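You operate a simulated robot arm through the tools that you are given. There is no shell and no other tool. Be economical: measure what you need, move in short steps, check, and stop when the job is done.

You are at the controls of a simulated robot arm. One attempt, no reset.

TASK
Wax the middle of the red-dot nail brush's back in the clamping jig.
Fine: clamp it first and leave it clamped; use the green pad and the green box; pad back on the black mat, lid shut; the other brush stays unwaxed. Set down upright: green pad. A coat counts when it lies all over at full strength: go over it till it gets no stronger.

Only the result counts: the job must be done as asked and must still hold three seconds after the hand-in. Knocking over, shifting, dropping, spilling or breaking anything else fails it. A push-on lid holds only when it is set on centred and level and pressed home; a screw cap is set on level and turned clockwise until tight.

THE ROBOT
A 7-joint arm with a two-finger parallel gripper, fixed in place. Base frame: the origin is at the foot of the arm, x ahead of it, y to its left, z up; the work surface is at about z = 0. Readings come in m, rad, newtons and seconds.
With the tool pointing down near the work surface it reaches from about 0.22 to 0.58 m from the base axis. Its first joint turns from -1.152 to 1.152 rad. Payload 2.5 kg.
The tool frame sits at the grasp point between the pads (the TCP): z along the fingers, y along the line on which they close. The tips reach 0.023 m beyond it. Largest opening 0.094 m; finger width 0.038, thickness 0.01; the body of the gripper, 0.054 by 0.096 m, starts 0.039 m behind the TCP.
Orientation is told as [roll, pitch, yaw] about the base's x, y, z axes, in that order, counted from this pose: with the fingers straight down and closing along the base's y, the tool's x points along the base's -x, its y along +y and its z along -z.

THE INTERFACE
- The arm moves only by the tool jog_arm. Its argument "increments" is one flat list of numbers, 7 for each row, row after row: the shift along the base's x, y, z in units of 150 mm (1.0 is 150 mm), then the turn, a rotation vector about the base's x, y, z in units of 120 degrees (1.0 is 120 degrees), then the closure in counts, from 0 (fully open) to 255 (shut). In form: [tx, ty, tz, rx, ry, rz, hand, tx, ty, tz, rx, ry, rz, hand, ...]. A call has 1 to 8 rows; each row is the pose to reach, as a shift and turn from the pose commanded when the call began. A call with a number of a shift or a turn outside -1 to 1 is refused whole. Each row takes 0.2 s and may step no farther than 0.05 m and 0.15 rad from the row before; otherwise, or with a gripper value out of range, the whole call is refused. Where a pose cannot be reached the arm comes as near as it can. A force on the tool above 50 N (or 10 N above the force at the start of the call, whichever is more), or a blocked arm, ends the call early, and 0.2 s more pass. Each finger travels about 0.108 m/s and halts on what it meets, pressing with about 35 N; the grip force reading is that of the motor and also rises with nothing between the fingers. The clock runs only during rows and for 0.2 s after the last one: add rows that repeat a pose to give the fingers time. The reply holds the time, the measured pose of the TCP, the force on the tool along the base axes, the opening and the grip force, in the units named above and with some noise, with the torque about the TCP (base axes, N m) and any sound that the robot's microphone picked up.
- Cameras (640 x 400 px; columns grow to the right, rows downward): "scene" is fixed at [0.1137, -0.3997, 0.5566]; the picture's right is [0.88, -0.47, 0.00], its down [-0.21, -0.39, -0.90] and it looks along [0.42, 0.79, -0.44] (base axes); focal length 366 px, centre (320, 200). "wrist" rides on the gripper at [0.086, 0.016, -0.075] in the tool frame; the picture's right is [-0.18, 0.98, 0.00], its down [-0.58, -0.11, -0.81] and it looks along [-0.79, -0.15, 0.59] (tool axes); focal length 243 px, centre (320, 200). There is no depth. A picture from a camera that has moved, and an enlarged one, comes with that camera's place and axes in the base frame and with its lens.
- camera(camera): a new picture of that camera. It takes no simulated time.
- close_up(camera, box): a new picture of the part [left, top, right, bottom] of that camera's present view, enlarged. It takes no simulated time.
- close_job(): hands the job in; it is judged then, once.

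Work in short steps. Places have to be worked out from the pictures, the camera data and where the tool is seen: move nearer, look again, correct. Check each grasp and each placing, and mend what went wrong. You have 120 turns and 84 pictures in all, those below and enlarged ones among them. Open the gripper and draw the arm clear of the work before you hand the job in, unless the task says otherwise; then end with one line.

The tools are called after "Emit:" as name(argument=value, ...) on one line, values as JSON. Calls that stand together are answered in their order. jog_arm: Moves the arm, as the interface text tells. Its arguments: {"type":"object","properties":{"increments":{"type":"array"}},"required":["increments"]} The other tools are called the same way: camera (camera) takes a picture; close_up (camera, box) takes an enlarged picture of a part of a camera's view; close_job () hands the job in.

At the start:

```text
time: 0.0
ee_pos: [0.2048, 0.2386, 0.3078]
orientation: [0.001, 0.0, -0.001]
force: [0.3, -0.3, -0.1]
wrist_torque: [0.0, -0.01, 0.01]
gripper_width: 0.094
grip_force: 0.0
```

scene: 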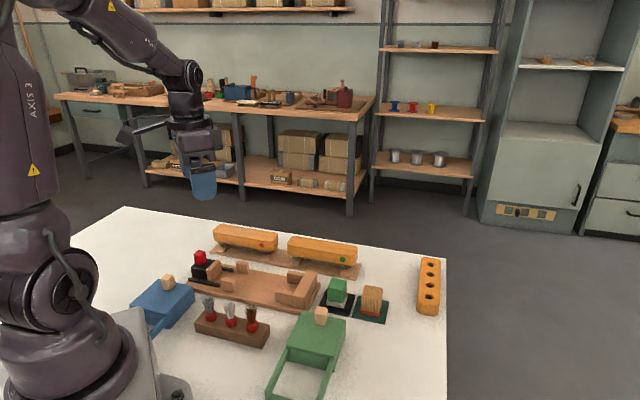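
wrist: 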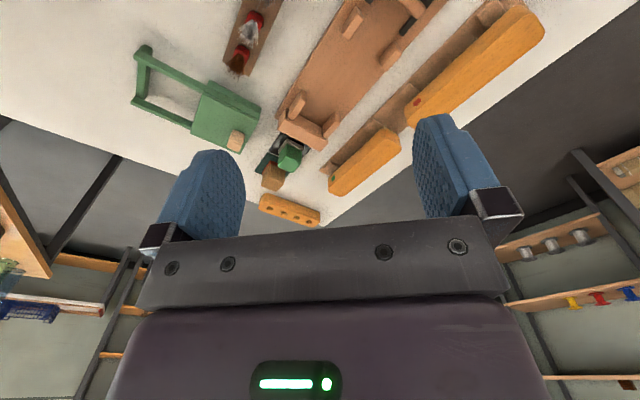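

I start by enlarging the work area of the scene view to identify the parts.

Emit:
close_up(camera="scene", box=[180, 210, 380, 335])

Emit:
close_up(camera="scene", box=[120, 270, 440, 400])

```text
3.20 times, centred on (280, 272) of scene
camera zoom: at [0.1137, -0.3997, 0.5566], right [0.88, -0.47, 0.0], down [-0.21, -0.39, -0.9], along [0.42, 0.79, -0.44], focal length 1173 px, centre (448, -32)
```

zoom: 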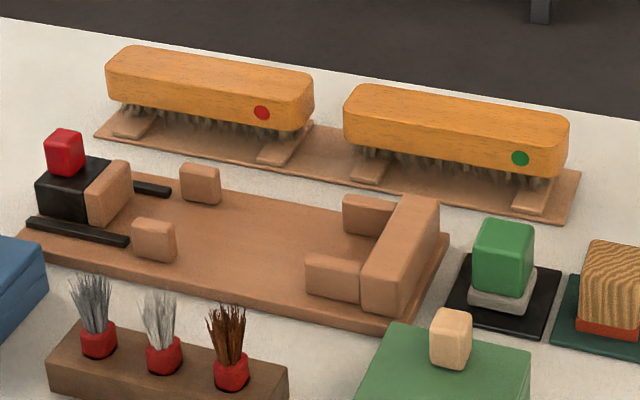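

```text
2.00 times, centred on (280, 335) of scene
camera zoom: at [0.1137, -0.3997, 0.5566], right [0.88, -0.47, 0.0], down [-0.21, -0.39, -0.9], along [0.42, 0.79, -0.44], focal length 733 px, centre (400, -70)
```

zoom: 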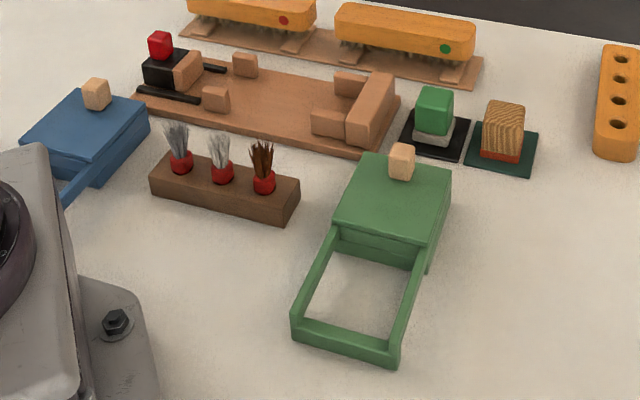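

The red-dot brush is at about (0.33, 0.41), lying at roughly -45°. The jig runs parallel to it, nearer the arm. I move above the brush with yaw -45° for a closer wrist view.

Emit:
jog_arm(increments=[0.12, 0.166, -0.13, 0, 0, -0.0625, 0, 0.25, 0.333, -0.27, 0, 0, -0.125, 0, 0.38, 0.5, -0.4, 0, 0, -0.1875, 0, 0.51, 0.666, -0.53, 0, 0, -0.25, 0, 0.64, 0.833, -0.67, 0, 0, -0.3125, 0, 0.75, 1.0, -0.8, 0, 0, -0.375, 0])

Emit:
camera(camera="wrist")

Emit:
camera(camera="scene")

```text
time: 1.4
ee_pos: [0.3178, 0.3894, 0.1891]
orientation: [0.001, -0.001, -0.788]
force: [0.4, -0.2, 0.2]
wrist_torque: [0.02, 0.01, -0.02]
gripper_width: 0.0942
grip_force: 0.1
```

```text
79 pictures are left
camera wrist: at [0.2677, 0.4621, 0.263], right [0.83, 0.56, 0.0], down [0.33, -0.49, 0.81], along [0.45, -0.67, -0.59], focal length 243 px, centre (320, 200)
```

wrist: 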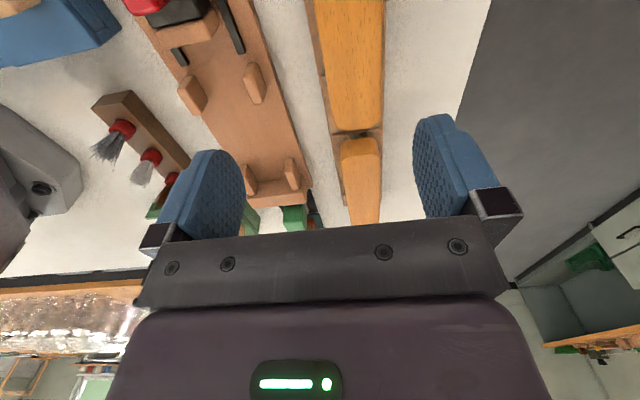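

```text
78 pictures are left
```

scene: 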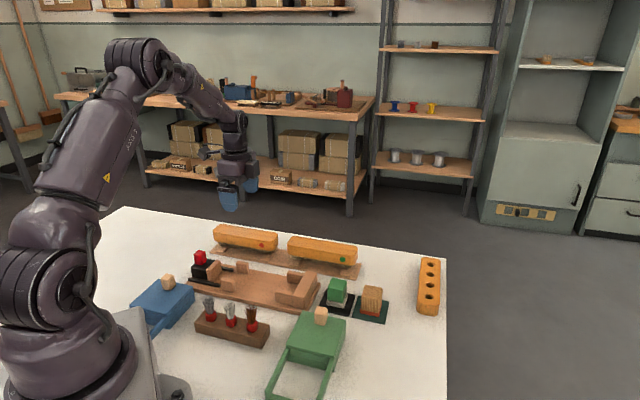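

The wrist view puts the brush centre about 25 mm to the right of the tool axis, so I estimate the centre at (0.331, 0.408) with its top at about z = 0.06. I centre over it and lower to z = 0.11.

Emit:
jog_arm(increments=[0.044, 0.062, -0.25, 0, 0, 0, 0, 0.088, 0.124, -0.52, 0, 0, 0, 0, 0.088, 0.124, -0.52, 0, 0, 0, 0])

Emit:
camera(camera="wrist")

Emit:
close_up(camera="scene", box=[180, 190, 380, 315])

```text
time: 2.2
ee_pos: [0.3304, 0.407, 0.1122]
orientation: [0.0, -0.002, -0.785]
force: [-0.5, 0.1, -0.5]
wrist_torque: [0.03, 0.04, -0.01]
gripper_width: 0.0941
grip_force: 0.1
```

```text
77 pictures are left
camera wrist: at [0.2815, 0.4792, 0.1861], right [0.82, 0.57, 0.0], down [0.33, -0.49, 0.81], along [0.46, -0.66, -0.59], focal length 243 px, centre (320, 200)
```

wrist: 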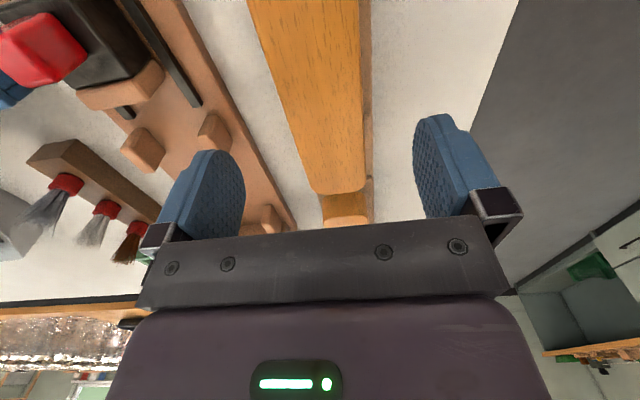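

```text
3.20 times, centred on (280, 252) of scene
camera zoom: at [0.1137, -0.3997, 0.5566], right [0.88, -0.47, 0.0], down [-0.21, -0.39, -0.9], along [0.42, 0.79, -0.44], focal length 1173 px, centre (448, 32)
```

zoom: 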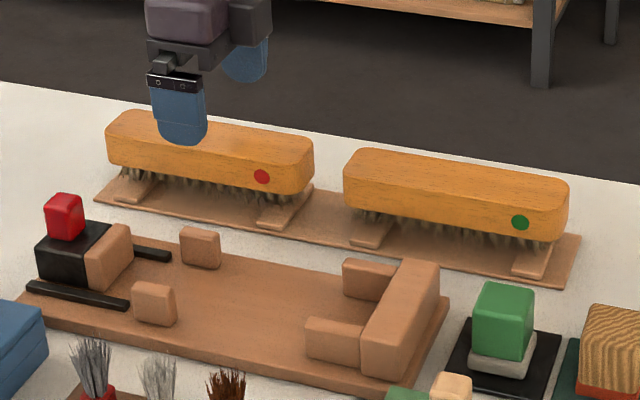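

The far end in the wrist view and the scene outlines agree on a brush about 0.16 m long, centred near (0.327, 0.415), yaw about -46°. I correct for that and descend to z = 0.045, with the opening at 94 mm and the brush about 47 mm wide.

Emit:
jog_arm(increments=[-0.023, 0.053, -0.1, 0, 0, -0.0083, 0, -0.023, 0.053, -0.25, 0, 0, -0.0083, 0, -0.023, 0.053, -0.432, 0, 0, -0.0083, 0, -0.023, 0.053, -0.432, 0, 0, -0.0083, 0])

Emit:
camera(camera="wrist")

Emit:
close_up(camera="scene", box=[180, 190, 380, 315])

```text
time: 3.2
ee_pos: [0.3291, 0.4158, 0.0435]
orientation: [0.0, 0.0, -0.803]
force: [0.1, 1.0, 0.0]
wrist_torque: [0.04, 0.02, 0.02]
gripper_width: 0.0942
grip_force: 0.1
```

```text
75 pictures are left
camera wrist: at [0.2796, 0.4885, 0.1184], right [0.83, 0.55, 0.0], down [0.33, -0.49, 0.81], along [0.44, -0.67, -0.59], focal length 243 px, centre (320, 200)
```

wrist: 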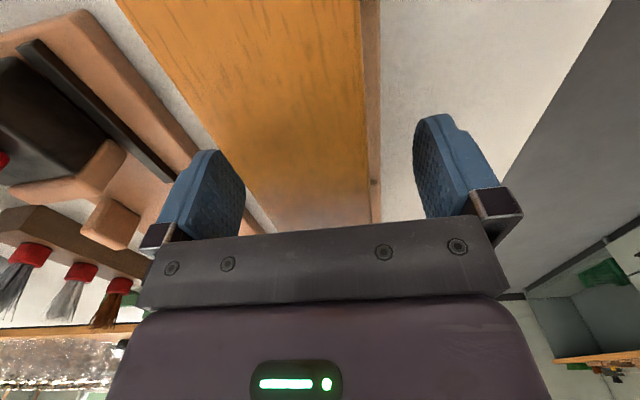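

```text
3.20 times, centred on (280, 252) of scene
camera zoom: at [0.1137, -0.3997, 0.5566], right [0.88, -0.47, 0.0], down [-0.21, -0.39, -0.9], along [0.42, 0.79, -0.44], focal length 1173 px, centre (448, 32)
```

zoom: 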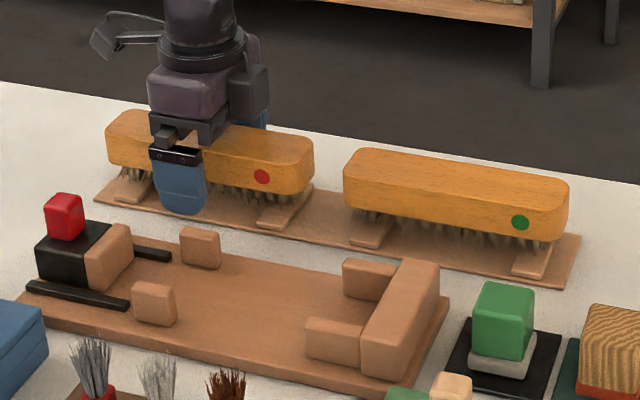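

The fingers straddle the brush but sit about 8 mm left of its middle. I shift 8 mm along it and close.

Emit:
jog_arm(increments=[0.038, -0.038, 0, 0, 0, 0, 0, 0.038, -0.038, 0, 0, 0, 0, 255, 0.038, -0.038, 0, 0, 0, 0, 255, 0.038, -0.038, 0, 0, 0, 0, 255])

```text
time: 4.2
ee_pos: [0.3348, 0.4094, 0.0461]
orientation: [-0.001, 0.0, -0.804]
force: [-0.2, -0.5, 0.4]
wrist_torque: [0.05, 0.06, 0.02]
gripper_width: 0.0457
grip_force: 34.3
```

The grip is firm at 45.7 mm. I lift straight up and look.

Emit:
jog_arm(increments=[0, 0, 0.2, 0, 0, 0, 255, 0, 0, 0.45, 0, 0, 0, 255, 0, 0, 0.7, 0, 0, 0, 255])

Emit:
camera(camera="wrist")

Emit:
close_up(camera="scene", box=[180, 170, 380, 295])

Emit:
close_up(camera="scene", box=[184, 235, 328, 325])

```text
time: 5.0
ee_pos: [0.333, 0.4091, 0.1489]
orientation: [0.001, 0.001, -0.803]
force: [0.1, 0.3, 0.1]
wrist_torque: [-0.01, 0.0, 0.02]
gripper_width: 0.0001
grip_force: 35.4
```

```text
73 pictures are left
camera wrist: at [0.2848, 0.4818, 0.2246], right [0.83, 0.55, 0.0], down [0.33, -0.49, 0.81], along [0.44, -0.67, -0.59], focal length 243 px, centre (320, 200)
```

wrist: 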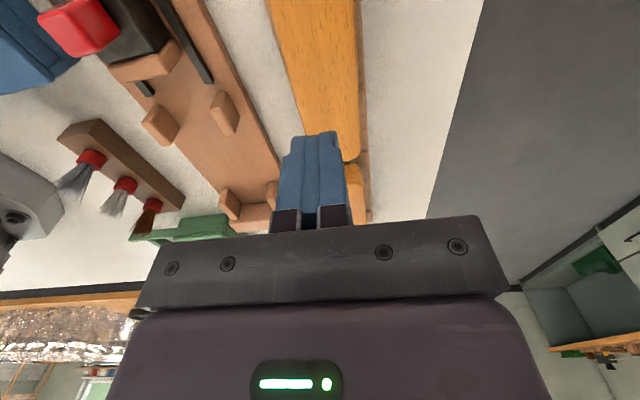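

```text
3.20 times, centred on (280, 232) of scene
camera zoom: at [0.1137, -0.3997, 0.5566], right [0.88, -0.47, 0.0], down [-0.21, -0.39, -0.9], along [0.42, 0.79, -0.44], focal length 1173 px, centre (448, 96)
```

zoom: 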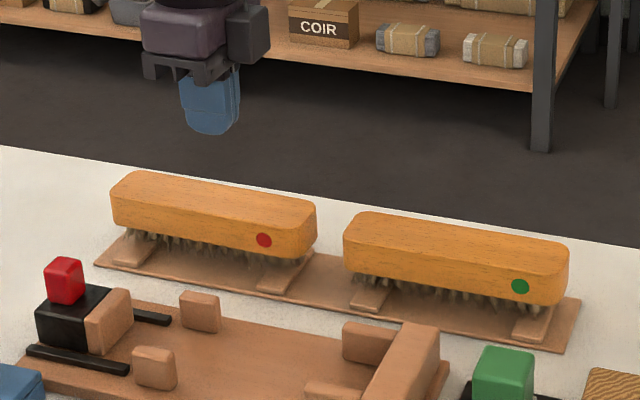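

```text
4.44 times, centred on (256, 280) of scene
camera zoom: at [0.1137, -0.3997, 0.5566], right [0.88, -0.47, 0.0], down [-0.21, -0.39, -0.9], along [0.42, 0.79, -0.44], focal length 1629 px, centre (604, -156)
```

zoom: 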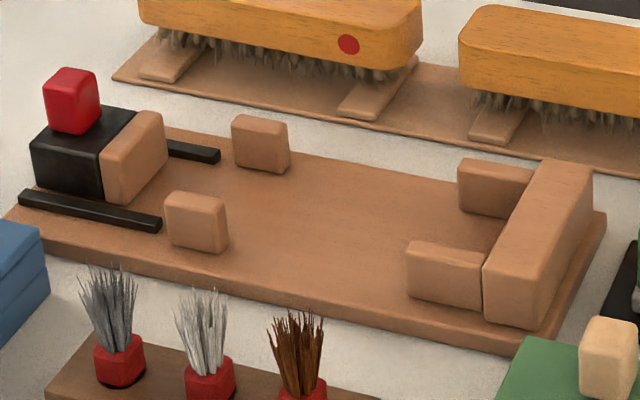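

The brush slipped out and is still on its board, almost undisturbed. I retry 8 mm lower, about 4 mm back along it, then close longer and lift slowly.

Emit:
jog_arm(increments=[-0.02, 0.02, 0, 0, 0, -0.008, 0, -0.02, 0.02, 0, 0, 0, -0.008, 0, -0.02, 0.02, -0.3, 0, 0, -0.008, 0, -0.02, 0.02, -0.6, 0, 0, -0.008, 0, -0.02, 0.02, -0.75, 0, 0, -0.008, 0, -0.02, 0.02, -0.75, 0, 0, -0.008, 0])

Emit:
close_up(camera="scene", box=[200, 200, 296, 260])

```text
time: 6.4
ee_pos: [0.3282, 0.413, 0.0364]
orientation: [0.001, 0.0, -0.818]
force: [-0.3, -0.7, 0.3]
wrist_torque: [0.06, -0.01, -0.01]
gripper_width: 0.094
grip_force: 0.0
```

```text
6.67 times, centred on (248, 230) of scene
camera zoom: at [0.1137, -0.3997, 0.5566], right [0.88, -0.47, 0.0], down [-0.21, -0.39, -0.9], along [0.42, 0.79, -0.44], focal length 2443 px, centre (800, 0)
```

zoom: 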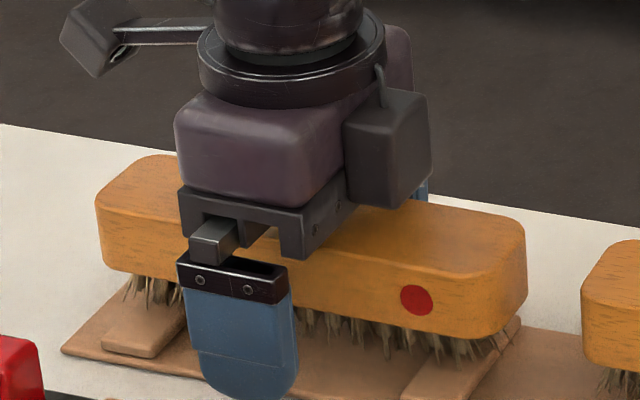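

The fingers straddle the block well. I close and wait.

Emit:
jog_arm(increments=[0, 0, 0, 0, 0, 0, 255, 0, 0, 0, 0, 0, 0, 255, 0, 0, 0, 0, 0, 0, 255, 0, 0, 0, 0, 0, 0, 255, 0, 0, 0.03, 0, 0, 0, 255, 0, 0, 0.06, 0, 0, 0, 255])

Emit:
close_up(camera="scene", box=[200, 200, 296, 260])

```text
time: 7.8
ee_pos: [0.329, 0.412, 0.0465]
orientation: [0.001, 0.0, -0.818]
force: [-0.1, 0.3, -1.6]
wrist_torque: [0.01, 0.07, 0.02]
gripper_width: 0.046
grip_force: 35.4
```

```text
6.67 times, centred on (248, 230) of scene
camera zoom: at [0.1137, -0.3997, 0.5566], right [0.88, -0.47, 0.0], down [-0.21, -0.39, -0.9], along [0.42, 0.79, -0.44], focal length 2443 px, centre (800, 0)
```

zoom: 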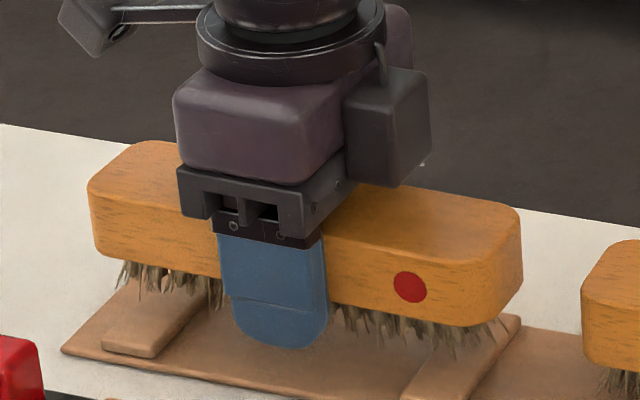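

The brush is held (1.6 N down), centred in the grip. The jig slot has its centreline at x+y ≈ 0.558 along a -45° axis, and the stop's inner face is near (0.374, 0.187). I lift gently and go toward (0.31, 0.249).

Emit:
jog_arm(increments=[0, 0, 0.1, 0, 0, 0, 255, 0, 0, 0.23, 0, 0, 0.006, 255, 0, 0, 0.38, 0, 0, 0.012, 255, 0, 0, 0.53, 0, 0, 0.0175, 255, -0.03, -0.2, 0.53, 0, 0, 0.0175, 255, -0.06, -0.42, 0.53, 0, 0, 0.0175, 255, -0.09, -0.65, 0.53, 0, 0, 0.0175, 255, -0.12, -0.9, 0.53, 0, 0, 0.0175, 255])

```text
time: 9.6
ee_pos: [0.3098, 0.2744, 0.1262]
orientation: [-0.001, -0.001, -0.782]
force: [-0.3, -0.4, -1.6]
wrist_torque: [0.02, -0.04, 0.0]
gripper_width: 0.0458
grip_force: 35.2
```

Still held. I finish the sideways move and lower to about z = 0.095, above the guides, then check from the scene camera.

Emit:
jog_arm(increments=[-0.012, -0.1, 0, 0, 0, 0, 255, -0.012, -0.189, -0.1, 0, 0, 0, 255, -0.012, -0.189, -0.22, 0, 0, 0, 255, -0.012, -0.189, -0.22, 0, 0, 0, 255])

Emit:
close_up(camera="scene", box=[184, 225, 344, 325])

Emit:
camera(camera="wrist")

```text
time: 10.6
ee_pos: [0.3093, 0.2475, 0.0937]
orientation: [0.0, 0.0, -0.781]
force: [-0.3, -0.2, -2.2]
wrist_torque: [-0.01, -0.02, 0.01]
gripper_width: 0.0456
grip_force: 35.0
```

```text
4.00 times, centred on (264, 275) of scene
camera zoom: at [0.1137, -0.3997, 0.5566], right [0.88, -0.47, 0.0], down [-0.21, -0.39, -0.9], along [0.42, 0.79, -0.44], focal length 1466 px, centre (544, -100)
```

zoom: 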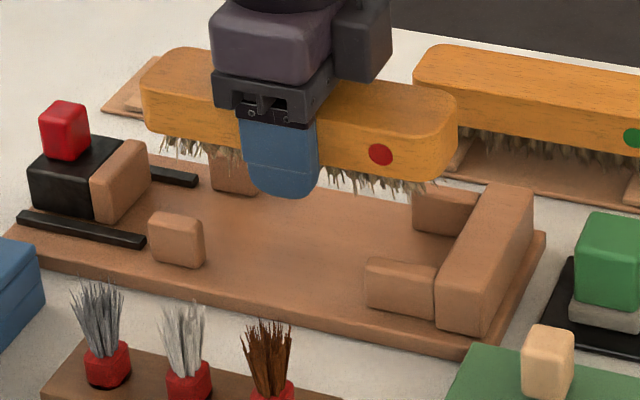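

```text
67 pictures are left
camera wrist: at [0.2593, 0.3199, 0.1678], right [0.82, 0.57, 0.0], down [0.34, -0.49, 0.81], along [0.46, -0.66, -0.59], focal length 243 px, centre (320, 200)
```

wrist: 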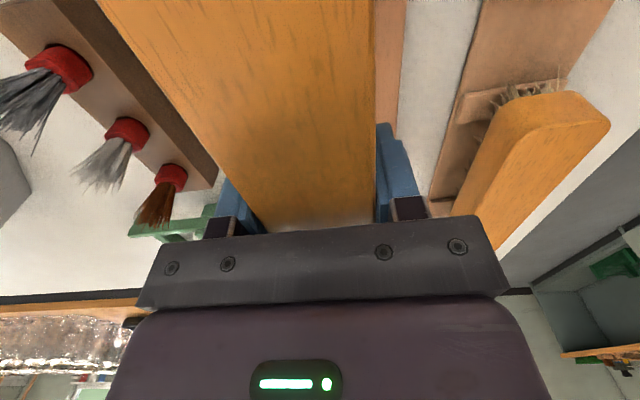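

The predicted block edge matches the dot's projection, so the calibration is good. Refining plate and guide heights puts the slot centre about 3 mm farther in +n, so I correct that and lower to z ≈ 0.050.

Emit:
jog_arm(increments=[0.0155, 0.0155, 0, 0, 0, 0, 255, 0.0155, 0.0155, -0.12, 0, 0, 0, 255, 0.0155, 0.0155, -0.22, 0, 0, 0, 255, 0.0155, 0.0155, -0.29, 0, 0, 0, 255, 0.0155, 0.0155, -0.29, 0, 0, 0, 255])

Emit:
close_up(camera="scene", box=[200, 225, 344, 315])

```text
time: 11.8
ee_pos: [0.3123, 0.251, 0.0504]
orientation: [0.001, 0.001, -0.782]
force: [-0.3, -0.7, -2.0]
wrist_torque: [-0.01, 0.05, -0.05]
gripper_width: 0.0459
grip_force: 35.2
```

```text
4.44 times, centred on (272, 270) of scene
camera zoom: at [0.1137, -0.3997, 0.5566], right [0.88, -0.47, 0.0], down [-0.21, -0.39, -0.9], along [0.42, 0.79, -0.44], focal length 1629 px, centre (533, -111)
```

zoom: 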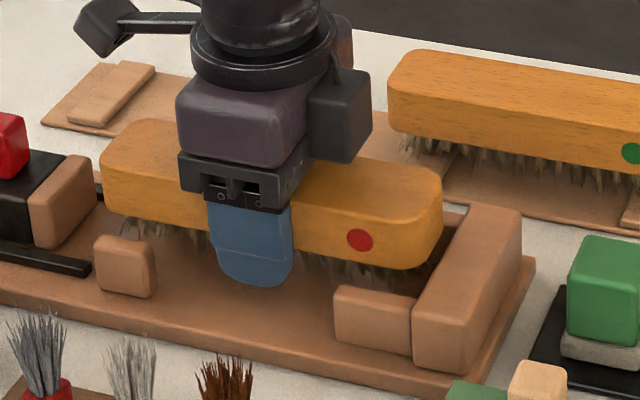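

The block clears the front guide by a few mm. I lower in small steps until it seats.

Emit:
jog_arm(increments=[0, 0, -0.03, 0, 0, 0, 255, 0, 0, -0.05, 0, 0, 0, 255, 0, 0, -0.06, 0, 0, 0, 255, 0, 0, -0.06, 0, 0, 0, 255])

```text
time: 12.8
ee_pos: [0.3107, 0.2514, 0.0416]
orientation: [-0.001, 0.0, -0.782]
force: [0.4, -0.9, -2.2]
wrist_torque: [0.0, 0.01, 0.01]
gripper_width: 0.0458
grip_force: 35.4
```

Emit:
jog_arm(increments=[0, 0, -0.015, 0, 0, 0, 255, 0, 0, -0.03, 0, 0, 0, 255, 0, 0, -0.03, 0, 0, 0, 255])

Emit:
close_up(camera="scene", box=[200, 225, 344, 315])

```text
time: 13.6
ee_pos: [0.313, 0.251, 0.0366]
orientation: [0.001, 0.0, -0.781]
force: [-5.8, -6.7, 29.1]
wrist_torque: [-0.03, 0.1, 0.0]
gripper_width: 0.046
grip_force: 35.1
```

```text
4.44 times, centred on (272, 270) of scene
camera zoom: at [0.1136, -0.3998, 0.5566], right [0.88, -0.47, 0.0], down [-0.21, -0.39, -0.9], along [0.42, 0.79, -0.44], focal length 1629 px, centre (533, -111)
```

zoom: 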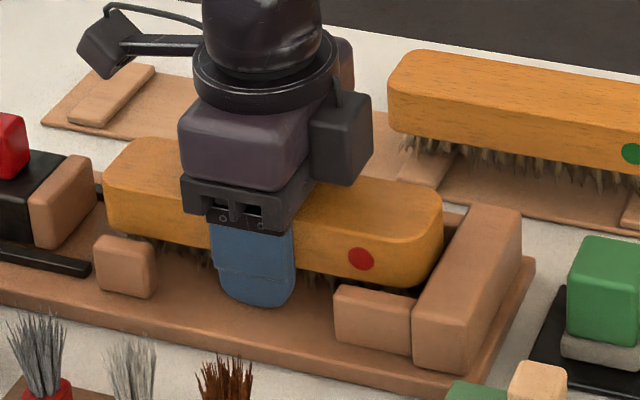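

Contact at z = 0.0366 with 29 N, and the block bottom is below the guide tops, so it is seated. I relieve the pressure and open.

Emit:
jog_arm(increments=[0, 0, 0.012, 0, 0, 0, 255, 0, 0, 0.012, 0, 0, 0, 60, 0, 0, 0.012, 0, 0, 0, 60, 0, 0, 0.15, 0, 0, 0, 60, 0, 0, 0.4, 0, 0, 0, 60, 0, 0, 0.7, 0, 0, 0, 60])

Emit:
close_up(camera="scene", box=[184, 225, 344, 325])

Emit:
camera(camera="wrist")

```text
time: 15.0
ee_pos: [0.3105, 0.2516, 0.141]
orientation: [-0.002, 0.0, -0.785]
force: [-0.4, 0.3, 0.0]
wrist_torque: [0.01, 0.0, -0.01]
gripper_width: 0.0719
grip_force: 0.0
```

```text
4.00 times, centred on (264, 275) of scene
camera zoom: at [0.1137, -0.3997, 0.5566], right [0.88, -0.47, 0.0], down [-0.21, -0.39, -0.9], along [0.42, 0.79, -0.44], focal length 1466 px, centre (544, -100)
```

zoom: 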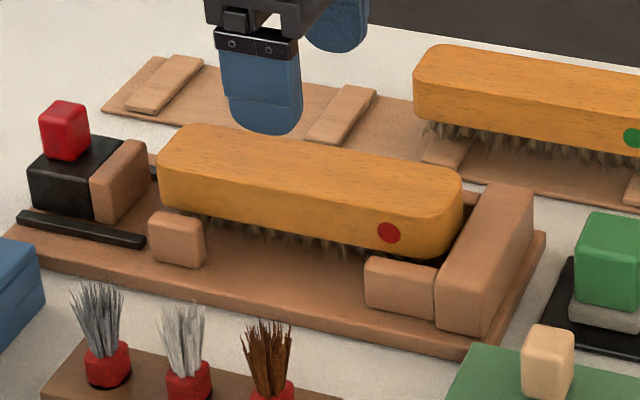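

```text
63 pictures are left
camera wrist: at [0.261, 0.3232, 0.215], right [0.82, 0.57, 0.0], down [0.34, -0.49, 0.81], along [0.46, -0.67, -0.59], focal length 243 px, centre (320, 200)
```

wrist: 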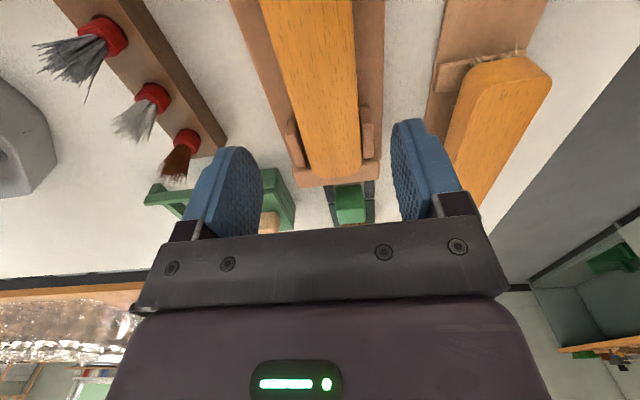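

The brush is seated between the guides with the red dot up front. Next is the clamp's red knob, judged at (0.199, 0.363) with z 0.043–0.065. I move above it.

Emit:
jog_arm(increments=[-0.19, 0.186, 0, 0, 0, 0, 60, -0.38, 0.372, 0, 0, 0, 0, 60, -0.57, 0.558, -0.05, 0, 0, 0, 90, -0.753, 0.743, -0.15, 0, 0, 0, 120, -0.753, 0.743, -0.15, 0, 0, 0, 120])

Emit:
camera(camera="wrist")

Emit:
close_up(camera="scene", box=[160, 215, 304, 305])

```text
time: 16.2
ee_pos: [0.1987, 0.3646, 0.1199]
orientation: [0.0, 0.002, -0.782]
force: [0.3, 0.2, 0.8]
wrist_torque: [0.0, 0.0, -0.01]
gripper_width: 0.0497
grip_force: 0.1
```

```text
62 pictures are left
camera wrist: at [0.1477, 0.4366, 0.1945], right [0.82, 0.57, 0.0], down [0.34, -0.49, 0.81], along [0.46, -0.66, -0.59], focal length 243 px, centre (320, 200)
```

wrist: 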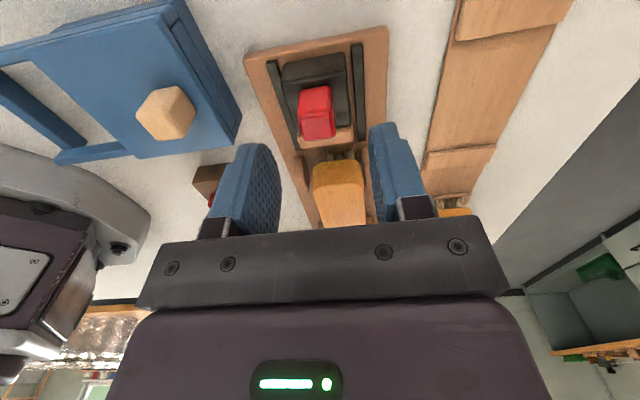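

```text
4.44 times, centred on (232, 260) of scene
camera zoom: at [0.1137, -0.3997, 0.5566], right [0.88, -0.47, 0.0], down [-0.21, -0.39, -0.9], along [0.42, 0.79, -0.44], focal length 1629 px, centre (711, -67)
```

zoom: 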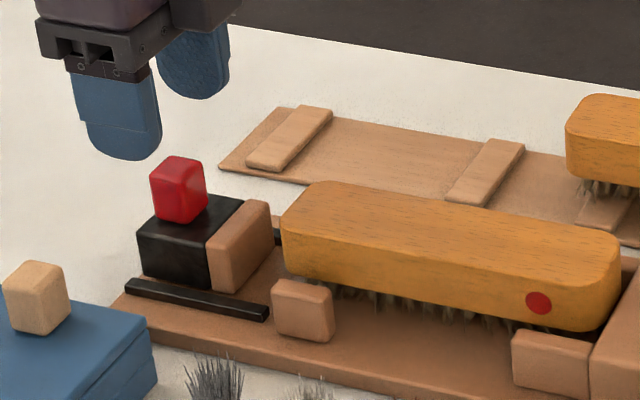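

The knob lies on the tool axis. I descend to z = 0.069, so the tips stay just above the black block, and close on it.

Emit:
jog_arm(increments=[0, 0, -0.15, 0, 0, 0, 120, 0, 0, -0.33, 0, 0, 0, 120, 0, 0, -0.33, 0, 0, 0, 255, 0, 0, -0.33, 0, 0, 0, 255, 0, 0, -0.33, 0, 0, 0, 255])

Emit:
close_up(camera="scene", box=[160, 215, 304, 305])

```text
time: 17.4
ee_pos: [0.1978, 0.3612, 0.07]
orientation: [-0.007, -0.001, -0.783]
force: [-17.0, -19.5, 9.3]
wrist_torque: [0.56, -0.27, -0.69]
gripper_width: 0.0216
grip_force: 44.7
```

```text
4.44 times, centred on (232, 260) of scene
camera zoom: at [0.1137, -0.3997, 0.5566], right [0.88, -0.47, 0.0], down [-0.21, -0.39, -0.9], along [0.42, 0.79, -0.44], focal length 1629 px, centre (711, -67)
```

zoom: 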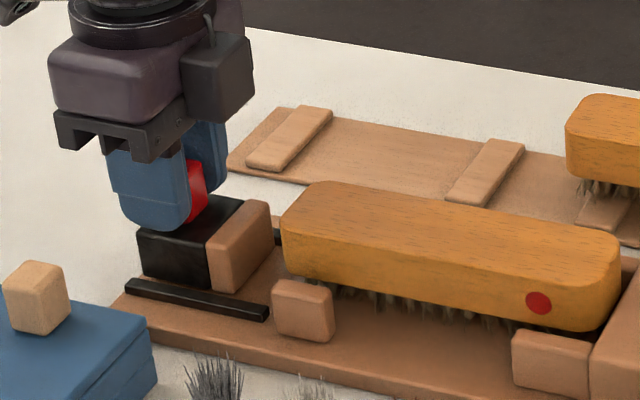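

The knob is gripped at 21.6 mm but with about 26 N of sideways load from a small offset. I relax that by shifting slightly, then slide the jaw along +u.

Emit:
jog_arm(increments=[-0.014, -0.014, 0, 0, 0, 0, 255, -0.014, -0.014, 0, 0, 0, 0, 255])

```text
time: 18.0
ee_pos: [0.1968, 0.3599, 0.0704]
orientation: [0.001, 0.0, -0.782]
force: [0.3, 3.4, -21.4]
wrist_torque: [-0.58, 0.17, -0.22]
gripper_width: 0.0217
grip_force: 44.8
```

Side load is gone. I slide the jaw about 30 mm toward the brush in steps.

Emit:
jog_arm(increments=[0.035, -0.035, 0, 0, 0, 0, 255, 0.07, -0.07, 0, 0, 0, 0, 255, 0.105, -0.105, 0, 0, 0, 0, 255, 0.14, -0.14, 0, 0, 0, 0, 255])

Emit:
close_up(camera="scene", box=[160, 215, 304, 305])

```text
time: 19.0
ee_pos: [0.2169, 0.3433, 0.0703]
orientation: [0.001, 0.007, -0.778]
force: [-12.8, 18.1, -9.3]
wrist_torque: [-0.77, 0.03, -0.8]
gripper_width: 0.022
grip_force: 44.6
```

```text
4.44 times, centred on (232, 260) of scene
camera zoom: at [0.1138, -0.3996, 0.5566], right [0.88, -0.47, 0.0], down [-0.21, -0.39, -0.9], along [0.42, 0.79, -0.44], focal length 1629 px, centre (711, -67)
```

zoom: 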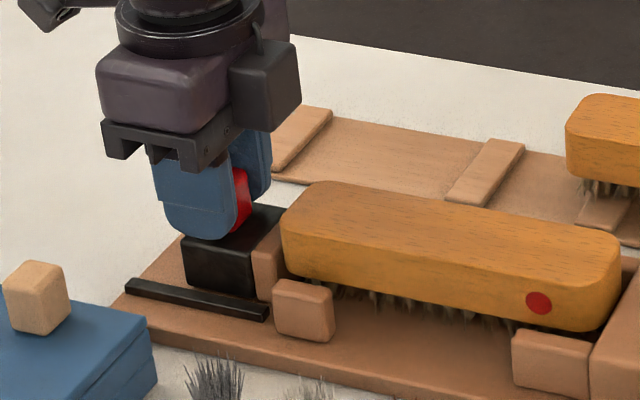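

The jaw slides against about 22 N friction and nearly touches the brush. I continue.

Emit:
jog_arm(increments=[0.025, -0.025, 0, 0, 0, 0, 255, 0.05, -0.05, 0, 0, 0, 0, 255, 0.075, -0.075, 0, 0, 0, 0, 255, 0.075, -0.075, 0, 0, 0, 0, 255])

Emit:
close_up(camera="scene", box=[184, 225, 344, 325])

```text
time: 20.0
ee_pos: [0.2275, 0.3318, 0.0695]
orientation: [0.003, 0.003, -0.779]
force: [-15.6, 22.5, 9.3]
wrist_torque: [0.1, 0.53, -0.5]
gripper_width: 0.0217
grip_force: 45.4
```

```text
4.00 times, centred on (264, 275) of scene
camera zoom: at [0.1137, -0.3997, 0.5566], right [0.88, -0.47, 0.0], down [-0.21, -0.39, -0.9], along [0.42, 0.79, -0.44], focal length 1466 px, centre (544, -100)
```

zoom: 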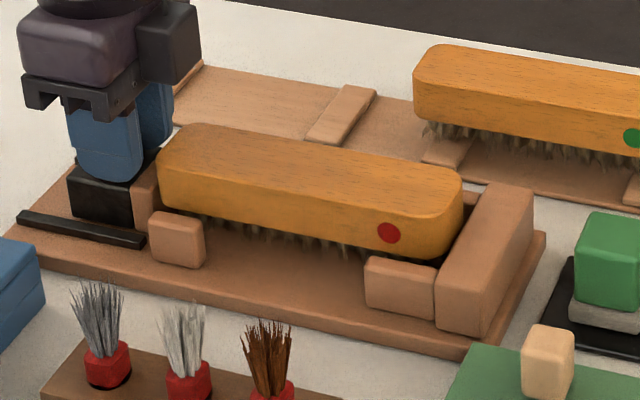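

The jaw is right at the brush, which has not moved yet. I continue in small steps.

Emit:
jog_arm(increments=[0.02, -0.02, 0, 0, 0, 0, 255, 0.04, -0.04, 0, 0, 0, 0, 255, 0.05, -0.05, 0, 0, 0, 0, 255, 0.05, -0.05, 0, 0, 0, 0, 255])

Emit:
close_up(camera="scene", box=[184, 225, 344, 325])

```text
time: 21.0
ee_pos: [0.2327, 0.326, 0.0688]
orientation: [0.005, 0.009, -0.771]
force: [-19.7, 37.9, 1.8]
wrist_torque: [-0.34, -0.21, -0.67]
gripper_width: 0.022
grip_force: 45.2
```

```text
4.00 times, centred on (264, 275) of scene
camera zoom: at [0.1137, -0.3997, 0.5566], right [0.88, -0.47, 0.0], down [-0.21, -0.39, -0.9], along [0.42, 0.79, -0.44], focal length 1466 px, centre (544, -100)
```

zoom: 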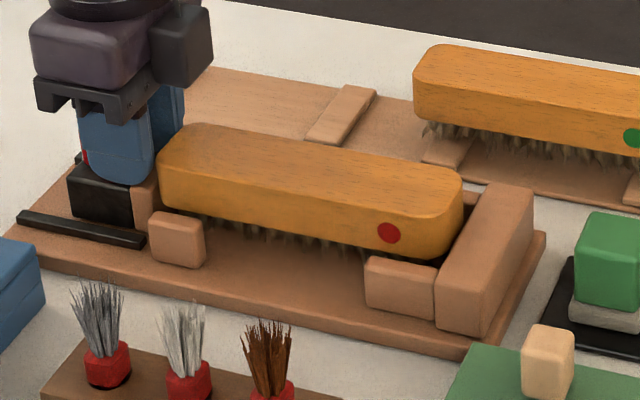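

The force has risen to 43 N and the fingers are starting to slip along the knob, while the brush has not moved. I zoom in on both ends before pushing more.

Emit:
close_up(camera="scene", box=[195, 245, 243, 275])

Emit:
close_up(camera="scene", box=[272, 260, 328, 295])

Emit:
camera(camera="wrist")

```text
13.33 times, centred on (219, 260) of scene
camera zoom: at [0.1137, -0.3997, 0.5566], right [0.88, -0.47, 0.0], down [-0.21, -0.39, -0.9], along [0.42, 0.79, -0.44], focal length 4886 px, centre (1667, -600)
```

zoom: 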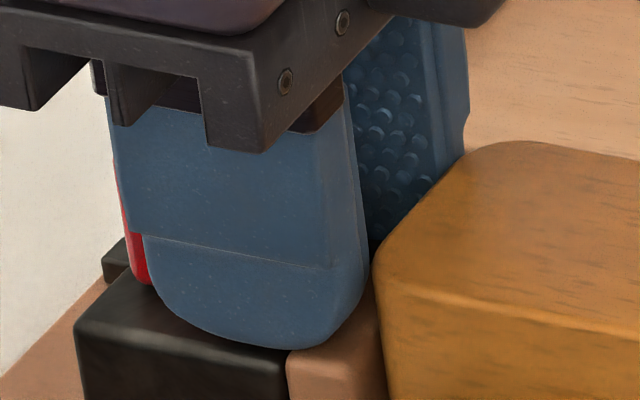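

```text
11.43 times, centred on (300, 278) of scene
camera zoom: at [0.1137, -0.3997, 0.5566], right [0.88, -0.47, 0.0], down [-0.21, -0.39, -0.9], along [0.42, 0.79, -0.44], focal length 4188 px, centre (549, -686)
```

zoom: 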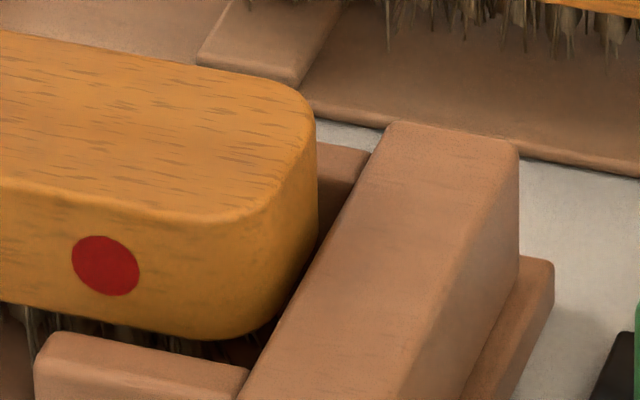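

```text
54 pictures are left
camera wrist: at [0.1822, 0.3973, 0.1443], right [0.82, 0.57, 0.0], down [0.34, -0.49, 0.8], along [0.46, -0.65, -0.6], focal length 243 px, centre (320, 200)
```

wrist: 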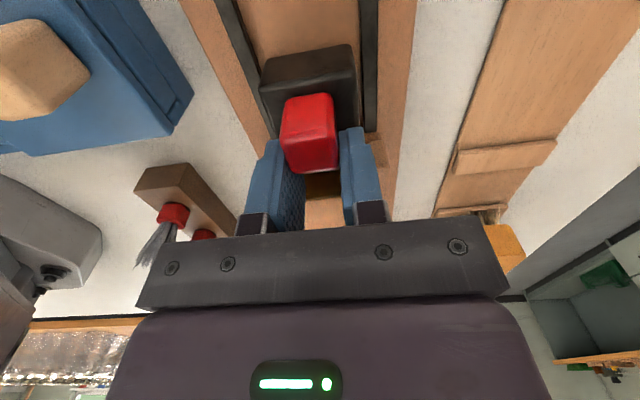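

The brush's end is at the stop (s ≈ 0.1306 against 0.1305), and the jaw is pressed onto the brush, so it is clamped. I open directly in place so the jaw isn't pulled back, then rise.

Emit:
jog_arm(increments=[0, 0, 0, 0, 0, 0, 120, 0, 0, 0, 0, 0, 0, 120, 0, 0, 0.15, 0, 0, 0, 120, 0, 0, 0.4, 0, 0, 0, 120, 0, 0, 0.65, 0, 0, 0, 120])

Emit:
close_up(camera="scene", box=[184, 225, 344, 325])

Emit:
camera(camera="wrist")

```text
time: 22.2
ee_pos: [0.2378, 0.3208, 0.1671]
orientation: [0.0, -0.001, -0.783]
force: [0.5, 0.5, 0.2]
wrist_torque: [0.03, 0.0, 0.02]
gripper_width: 0.0497
grip_force: 0.0
```

```text
4.00 times, centred on (264, 275) of scene
camera zoom: at [0.1137, -0.3997, 0.5566], right [0.88, -0.47, 0.0], down [-0.21, -0.39, -0.9], along [0.42, 0.79, -0.44], focal length 1466 px, centre (544, -100)
```

zoom: 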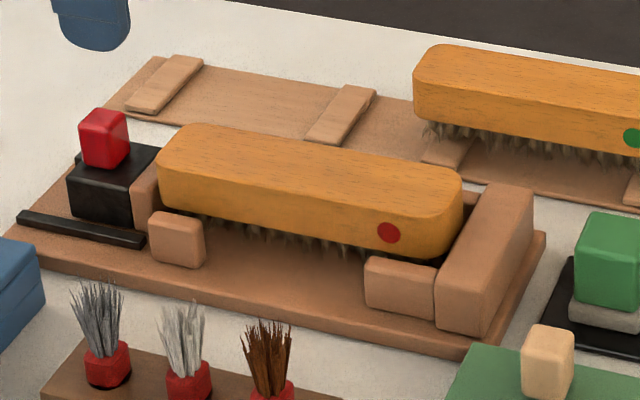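

```text
52 pictures are left
camera wrist: at [0.1873, 0.3927, 0.2418], right [0.82, 0.57, 0.0], down [0.33, -0.49, 0.81], along [0.46, -0.67, -0.59], focal length 243 px, centre (320, 200)
```

wrist: 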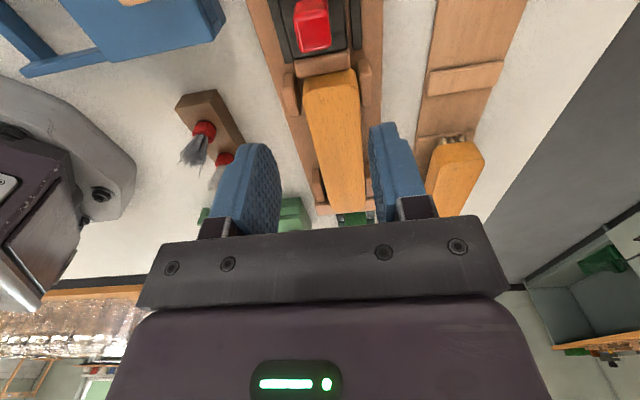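

The clamp is closed on the brush. Now I raise and move over the middle of the table to survey the green box and the pads with the wrist camera, and enlarge the scene view too.

Emit:
jog_arm(increments=[0.08, -0.2, 0.12, 0, 0, 0, 120, 0.17, -0.4, 0.24, 0, 0, 0, 120, 0.26, -0.6, 0.36, 0, 0, 0, 60, 0.35, -0.8, 0.48, 0, 0, 0, 0, 0.43, -1.0, 0.55, 0, 0, 0, 0])

Emit:
camera(camera="wrist")

Emit:
close_up(camera="scene", box=[256, 275, 400, 365])

```text
time: 23.4
ee_pos: [0.3015, 0.1713, 0.2499]
orientation: [-0.001, 0.0, -0.782]
force: [-1.1, 0.2, -0.4]
wrist_torque: [0.0, -0.01, -0.03]
gripper_width: 0.0942
grip_force: 0.2
```

```text
51 pictures are left
camera wrist: at [0.2517, 0.2434, 0.3246], right [0.82, 0.57, 0.0], down [0.34, -0.49, 0.81], along [0.46, -0.66, -0.59], focal length 243 px, centre (320, 200)
```

wrist: 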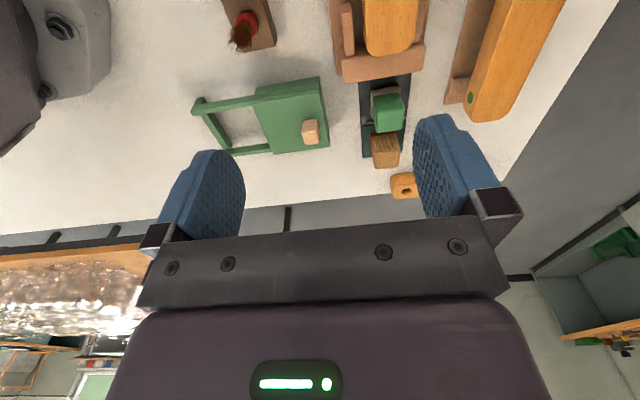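

```text
4.44 times, centred on (328, 320) of scene
camera zoom: at [0.1137, -0.3997, 0.5566], right [0.88, -0.47, 0.0], down [-0.21, -0.39, -0.9], along [0.42, 0.79, -0.44], focal length 1629 px, centre (284, -333)
```

zoom: 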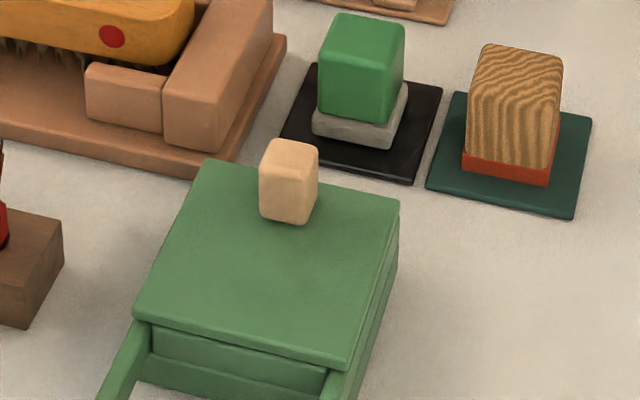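

The lid is a slab about 88 mm square centred near (0.341, 0.039), and it slides along -n onto the frame. Its knob is at about (0.361, 0.063) with z 0.041–0.063. I move above the knob.

Emit:
jog_arm(increments=[0.08, -0.145, -0.17, 0, 0, 0, 60, 0.16, -0.29, -0.34, 0, 0, 0, 120, 0.24, -0.435, -0.52, 0, 0, 0, 120, 0.32, -0.58, -0.7, 0, 0, 0, 120, 0.397, -0.722, -0.86, 0, 0, 0, 120, 0.397, -0.722, -0.86, 0, 0, 0, 120])

Emit:
camera(camera="wrist")

Emit:
close_up(camera="scene", box=[256, 265, 400, 355])

```text
time: 24.8
ee_pos: [0.3609, 0.0622, 0.121]
orientation: [0.0, -0.001, -0.781]
force: [-0.1, 0.0, -0.3]
wrist_torque: [0.0, 0.04, -0.01]
gripper_width: 0.0499
grip_force: 0.1
```

```text
49 pictures are left
camera wrist: at [0.3109, 0.1351, 0.1953], right [0.82, 0.57, 0.0], down [0.34, -0.49, 0.81], along [0.46, -0.66, -0.59], focal length 243 px, centre (320, 200)
```

wrist: 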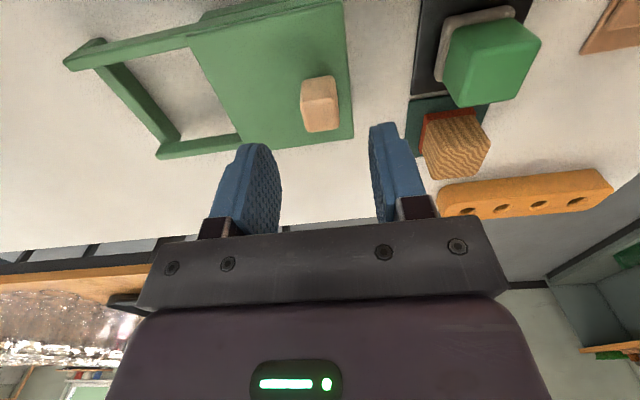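

```text
4.44 times, centred on (328, 310) of scene
camera zoom: at [0.1137, -0.3997, 0.5566], right [0.88, -0.47, 0.0], down [-0.21, -0.39, -0.9], along [0.42, 0.79, -0.44], focal length 1629 px, centre (284, -289)
```

zoom: 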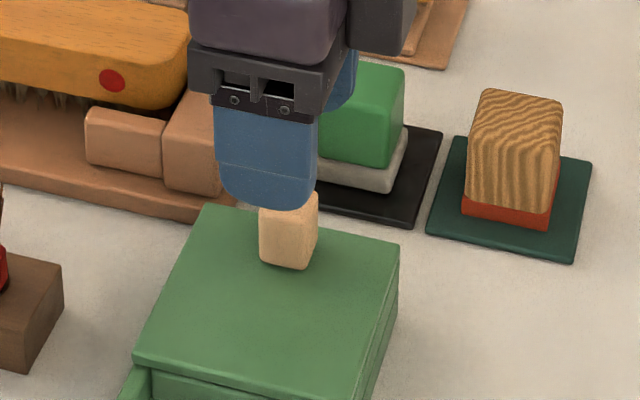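

The knob lies on the axis. I descend and grip it.

Emit:
jog_arm(increments=[0, 0, -0.18, 0, 0, 0, 120, 0, 0, -0.35, 0, 0, 0, 120, 0, 0, -0.35, 0, 0, 0, 255, 0, 0, -0.35, 0, 0, 0, 255, 0, 0, -0.35, 0, 0, 0, 255])

Emit:
close_up(camera="scene", box=[256, 265, 400, 355])

```text
time: 26.0
ee_pos: [0.3608, 0.0635, 0.0679]
orientation: [0.0, 0.0, -0.783]
force: [0.6, -1.9, -2.3]
wrist_torque: [0.42, 0.35, -0.14]
gripper_width: 0.0215
grip_force: 45.3
```

```text
4.44 times, centred on (328, 310) of scene
camera zoom: at [0.1137, -0.3997, 0.5566], right [0.88, -0.47, 0.0], down [-0.21, -0.39, -0.9], along [0.42, 0.79, -0.44], focal length 1629 px, centre (284, -289)
```

zoom: 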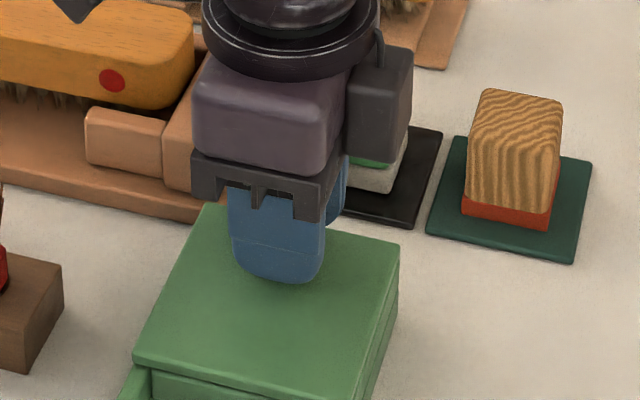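

Gripped without side load. I slide the lid 20 mm along -n and check that the box stays put.

Emit:
jog_arm(increments=[-0.03, -0.03, 0, 0, 0, 0, 255, -0.06, -0.06, 0, 0, 0, 0, 255, -0.094, -0.094, 0, 0, 0, 0, 255])

Emit:
close_up(camera="scene", box=[240, 275, 400, 375])

```text
time: 26.8
ee_pos: [0.3465, 0.0486, 0.0683]
orientation: [0.002, 0.001, -0.778]
force: [-5.5, 6.1, 4.1]
wrist_torque: [-0.84, -0.58, -0.35]
gripper_width: 0.0215
grip_force: 45.1
```

```text
4.00 times, centred on (320, 325) of scene
camera zoom: at [0.1137, -0.3997, 0.5566], right [0.88, -0.47, 0.0], down [-0.21, -0.39, -0.9], along [0.42, 0.79, -0.44], focal length 1466 px, centre (320, -300)
```

zoom: 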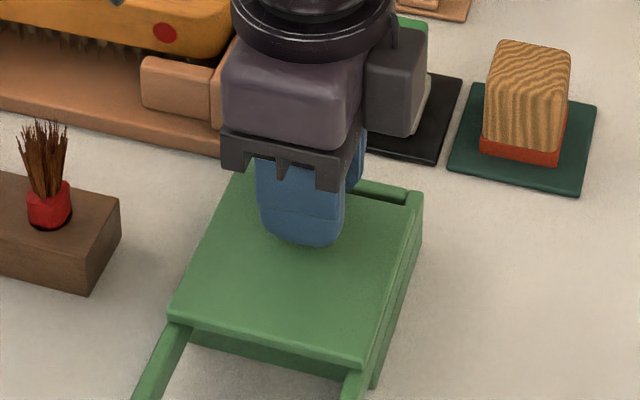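

The lid slides freely and the box stays in place. I slide it the remaining 65 mm.

Emit:
jog_arm(increments=[-0.05, -0.05, 0, 0, 0, 0, 255, -0.1, -0.1, 0, 0, 0, 0, 255, -0.15, -0.15, 0, 0, 0, 0, 255, -0.2, -0.2, 0, 0, 0, 0, 255, -0.25, -0.25, 0, 0, 0, 0, 255, -0.305, -0.305, 0, 0, 0, 0, 255, -0.305, -0.305, 0, 0, 0, 0, 255])

Emit:
close_up(camera="scene", box=[224, 275, 400, 385])

```text
time: 28.4
ee_pos: [0.3011, 0.0036, 0.0675]
orientation: [-0.001, 0.0, -0.782]
force: [-9.7, 10.4, 28.6]
wrist_torque: [0.31, 0.28, -0.15]
gripper_width: 0.0218
grip_force: 44.8
```

```text
3.64 times, centred on (312, 330) of scene
camera zoom: at [0.1136, -0.3997, 0.5566], right [0.88, -0.47, 0.0], down [-0.21, -0.39, -0.9], along [0.42, 0.79, -0.44], focal length 1333 px, centre (349, -273)
```

zoom: 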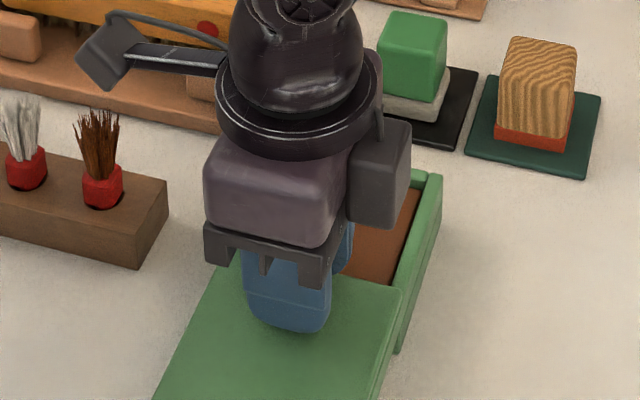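

The box is open and shows brown wax. I release the knob and rise for a look.

Emit:
jog_arm(increments=[0, 0, 0, 0, 0, 0, 120, 0, 0, 0, 0, 0, 0, 120, 0, 0, 0.2, 0, 0, 0, 120, 0, 0, 0.45, 0, 0, 0, 60, 0.1, 0.2, 0.75, 0, 0, 0, 60, 0.2, 0.4, 0.95, 0, 0, 0, 0])

Emit:
camera(camera="wrist")

Emit:
close_up(camera="scene", box=[256, 265, 400, 355])

```text
refused: row 5 steps farther than a row can; nothing moved
```

```text
44 pictures are left
camera wrist: at [0.2512, 0.0753, 0.142], right [0.82, 0.57, 0.0], down [0.34, -0.49, 0.81], along [0.46, -0.66, -0.59], focal length 243 px, centre (320, 200)
```

wrist: 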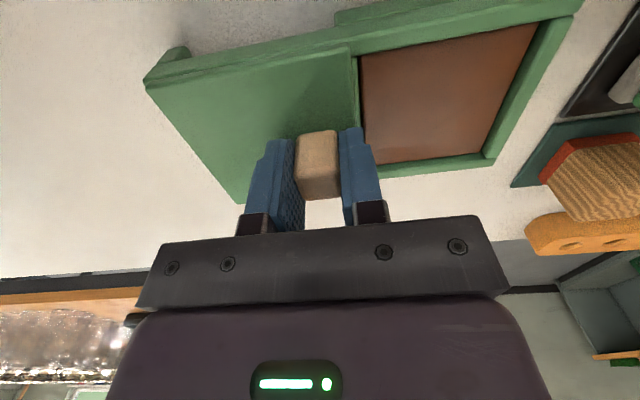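

```text
4.44 times, centred on (328, 310) of scene
camera zoom: at [0.1136, -0.3997, 0.5566], right [0.88, -0.47, 0.0], down [-0.21, -0.39, -0.9], along [0.42, 0.79, -0.44], focal length 1629 px, centre (284, -289)
```

zoom: 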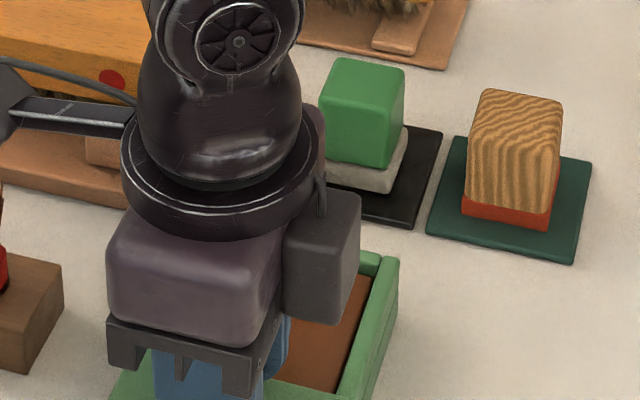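

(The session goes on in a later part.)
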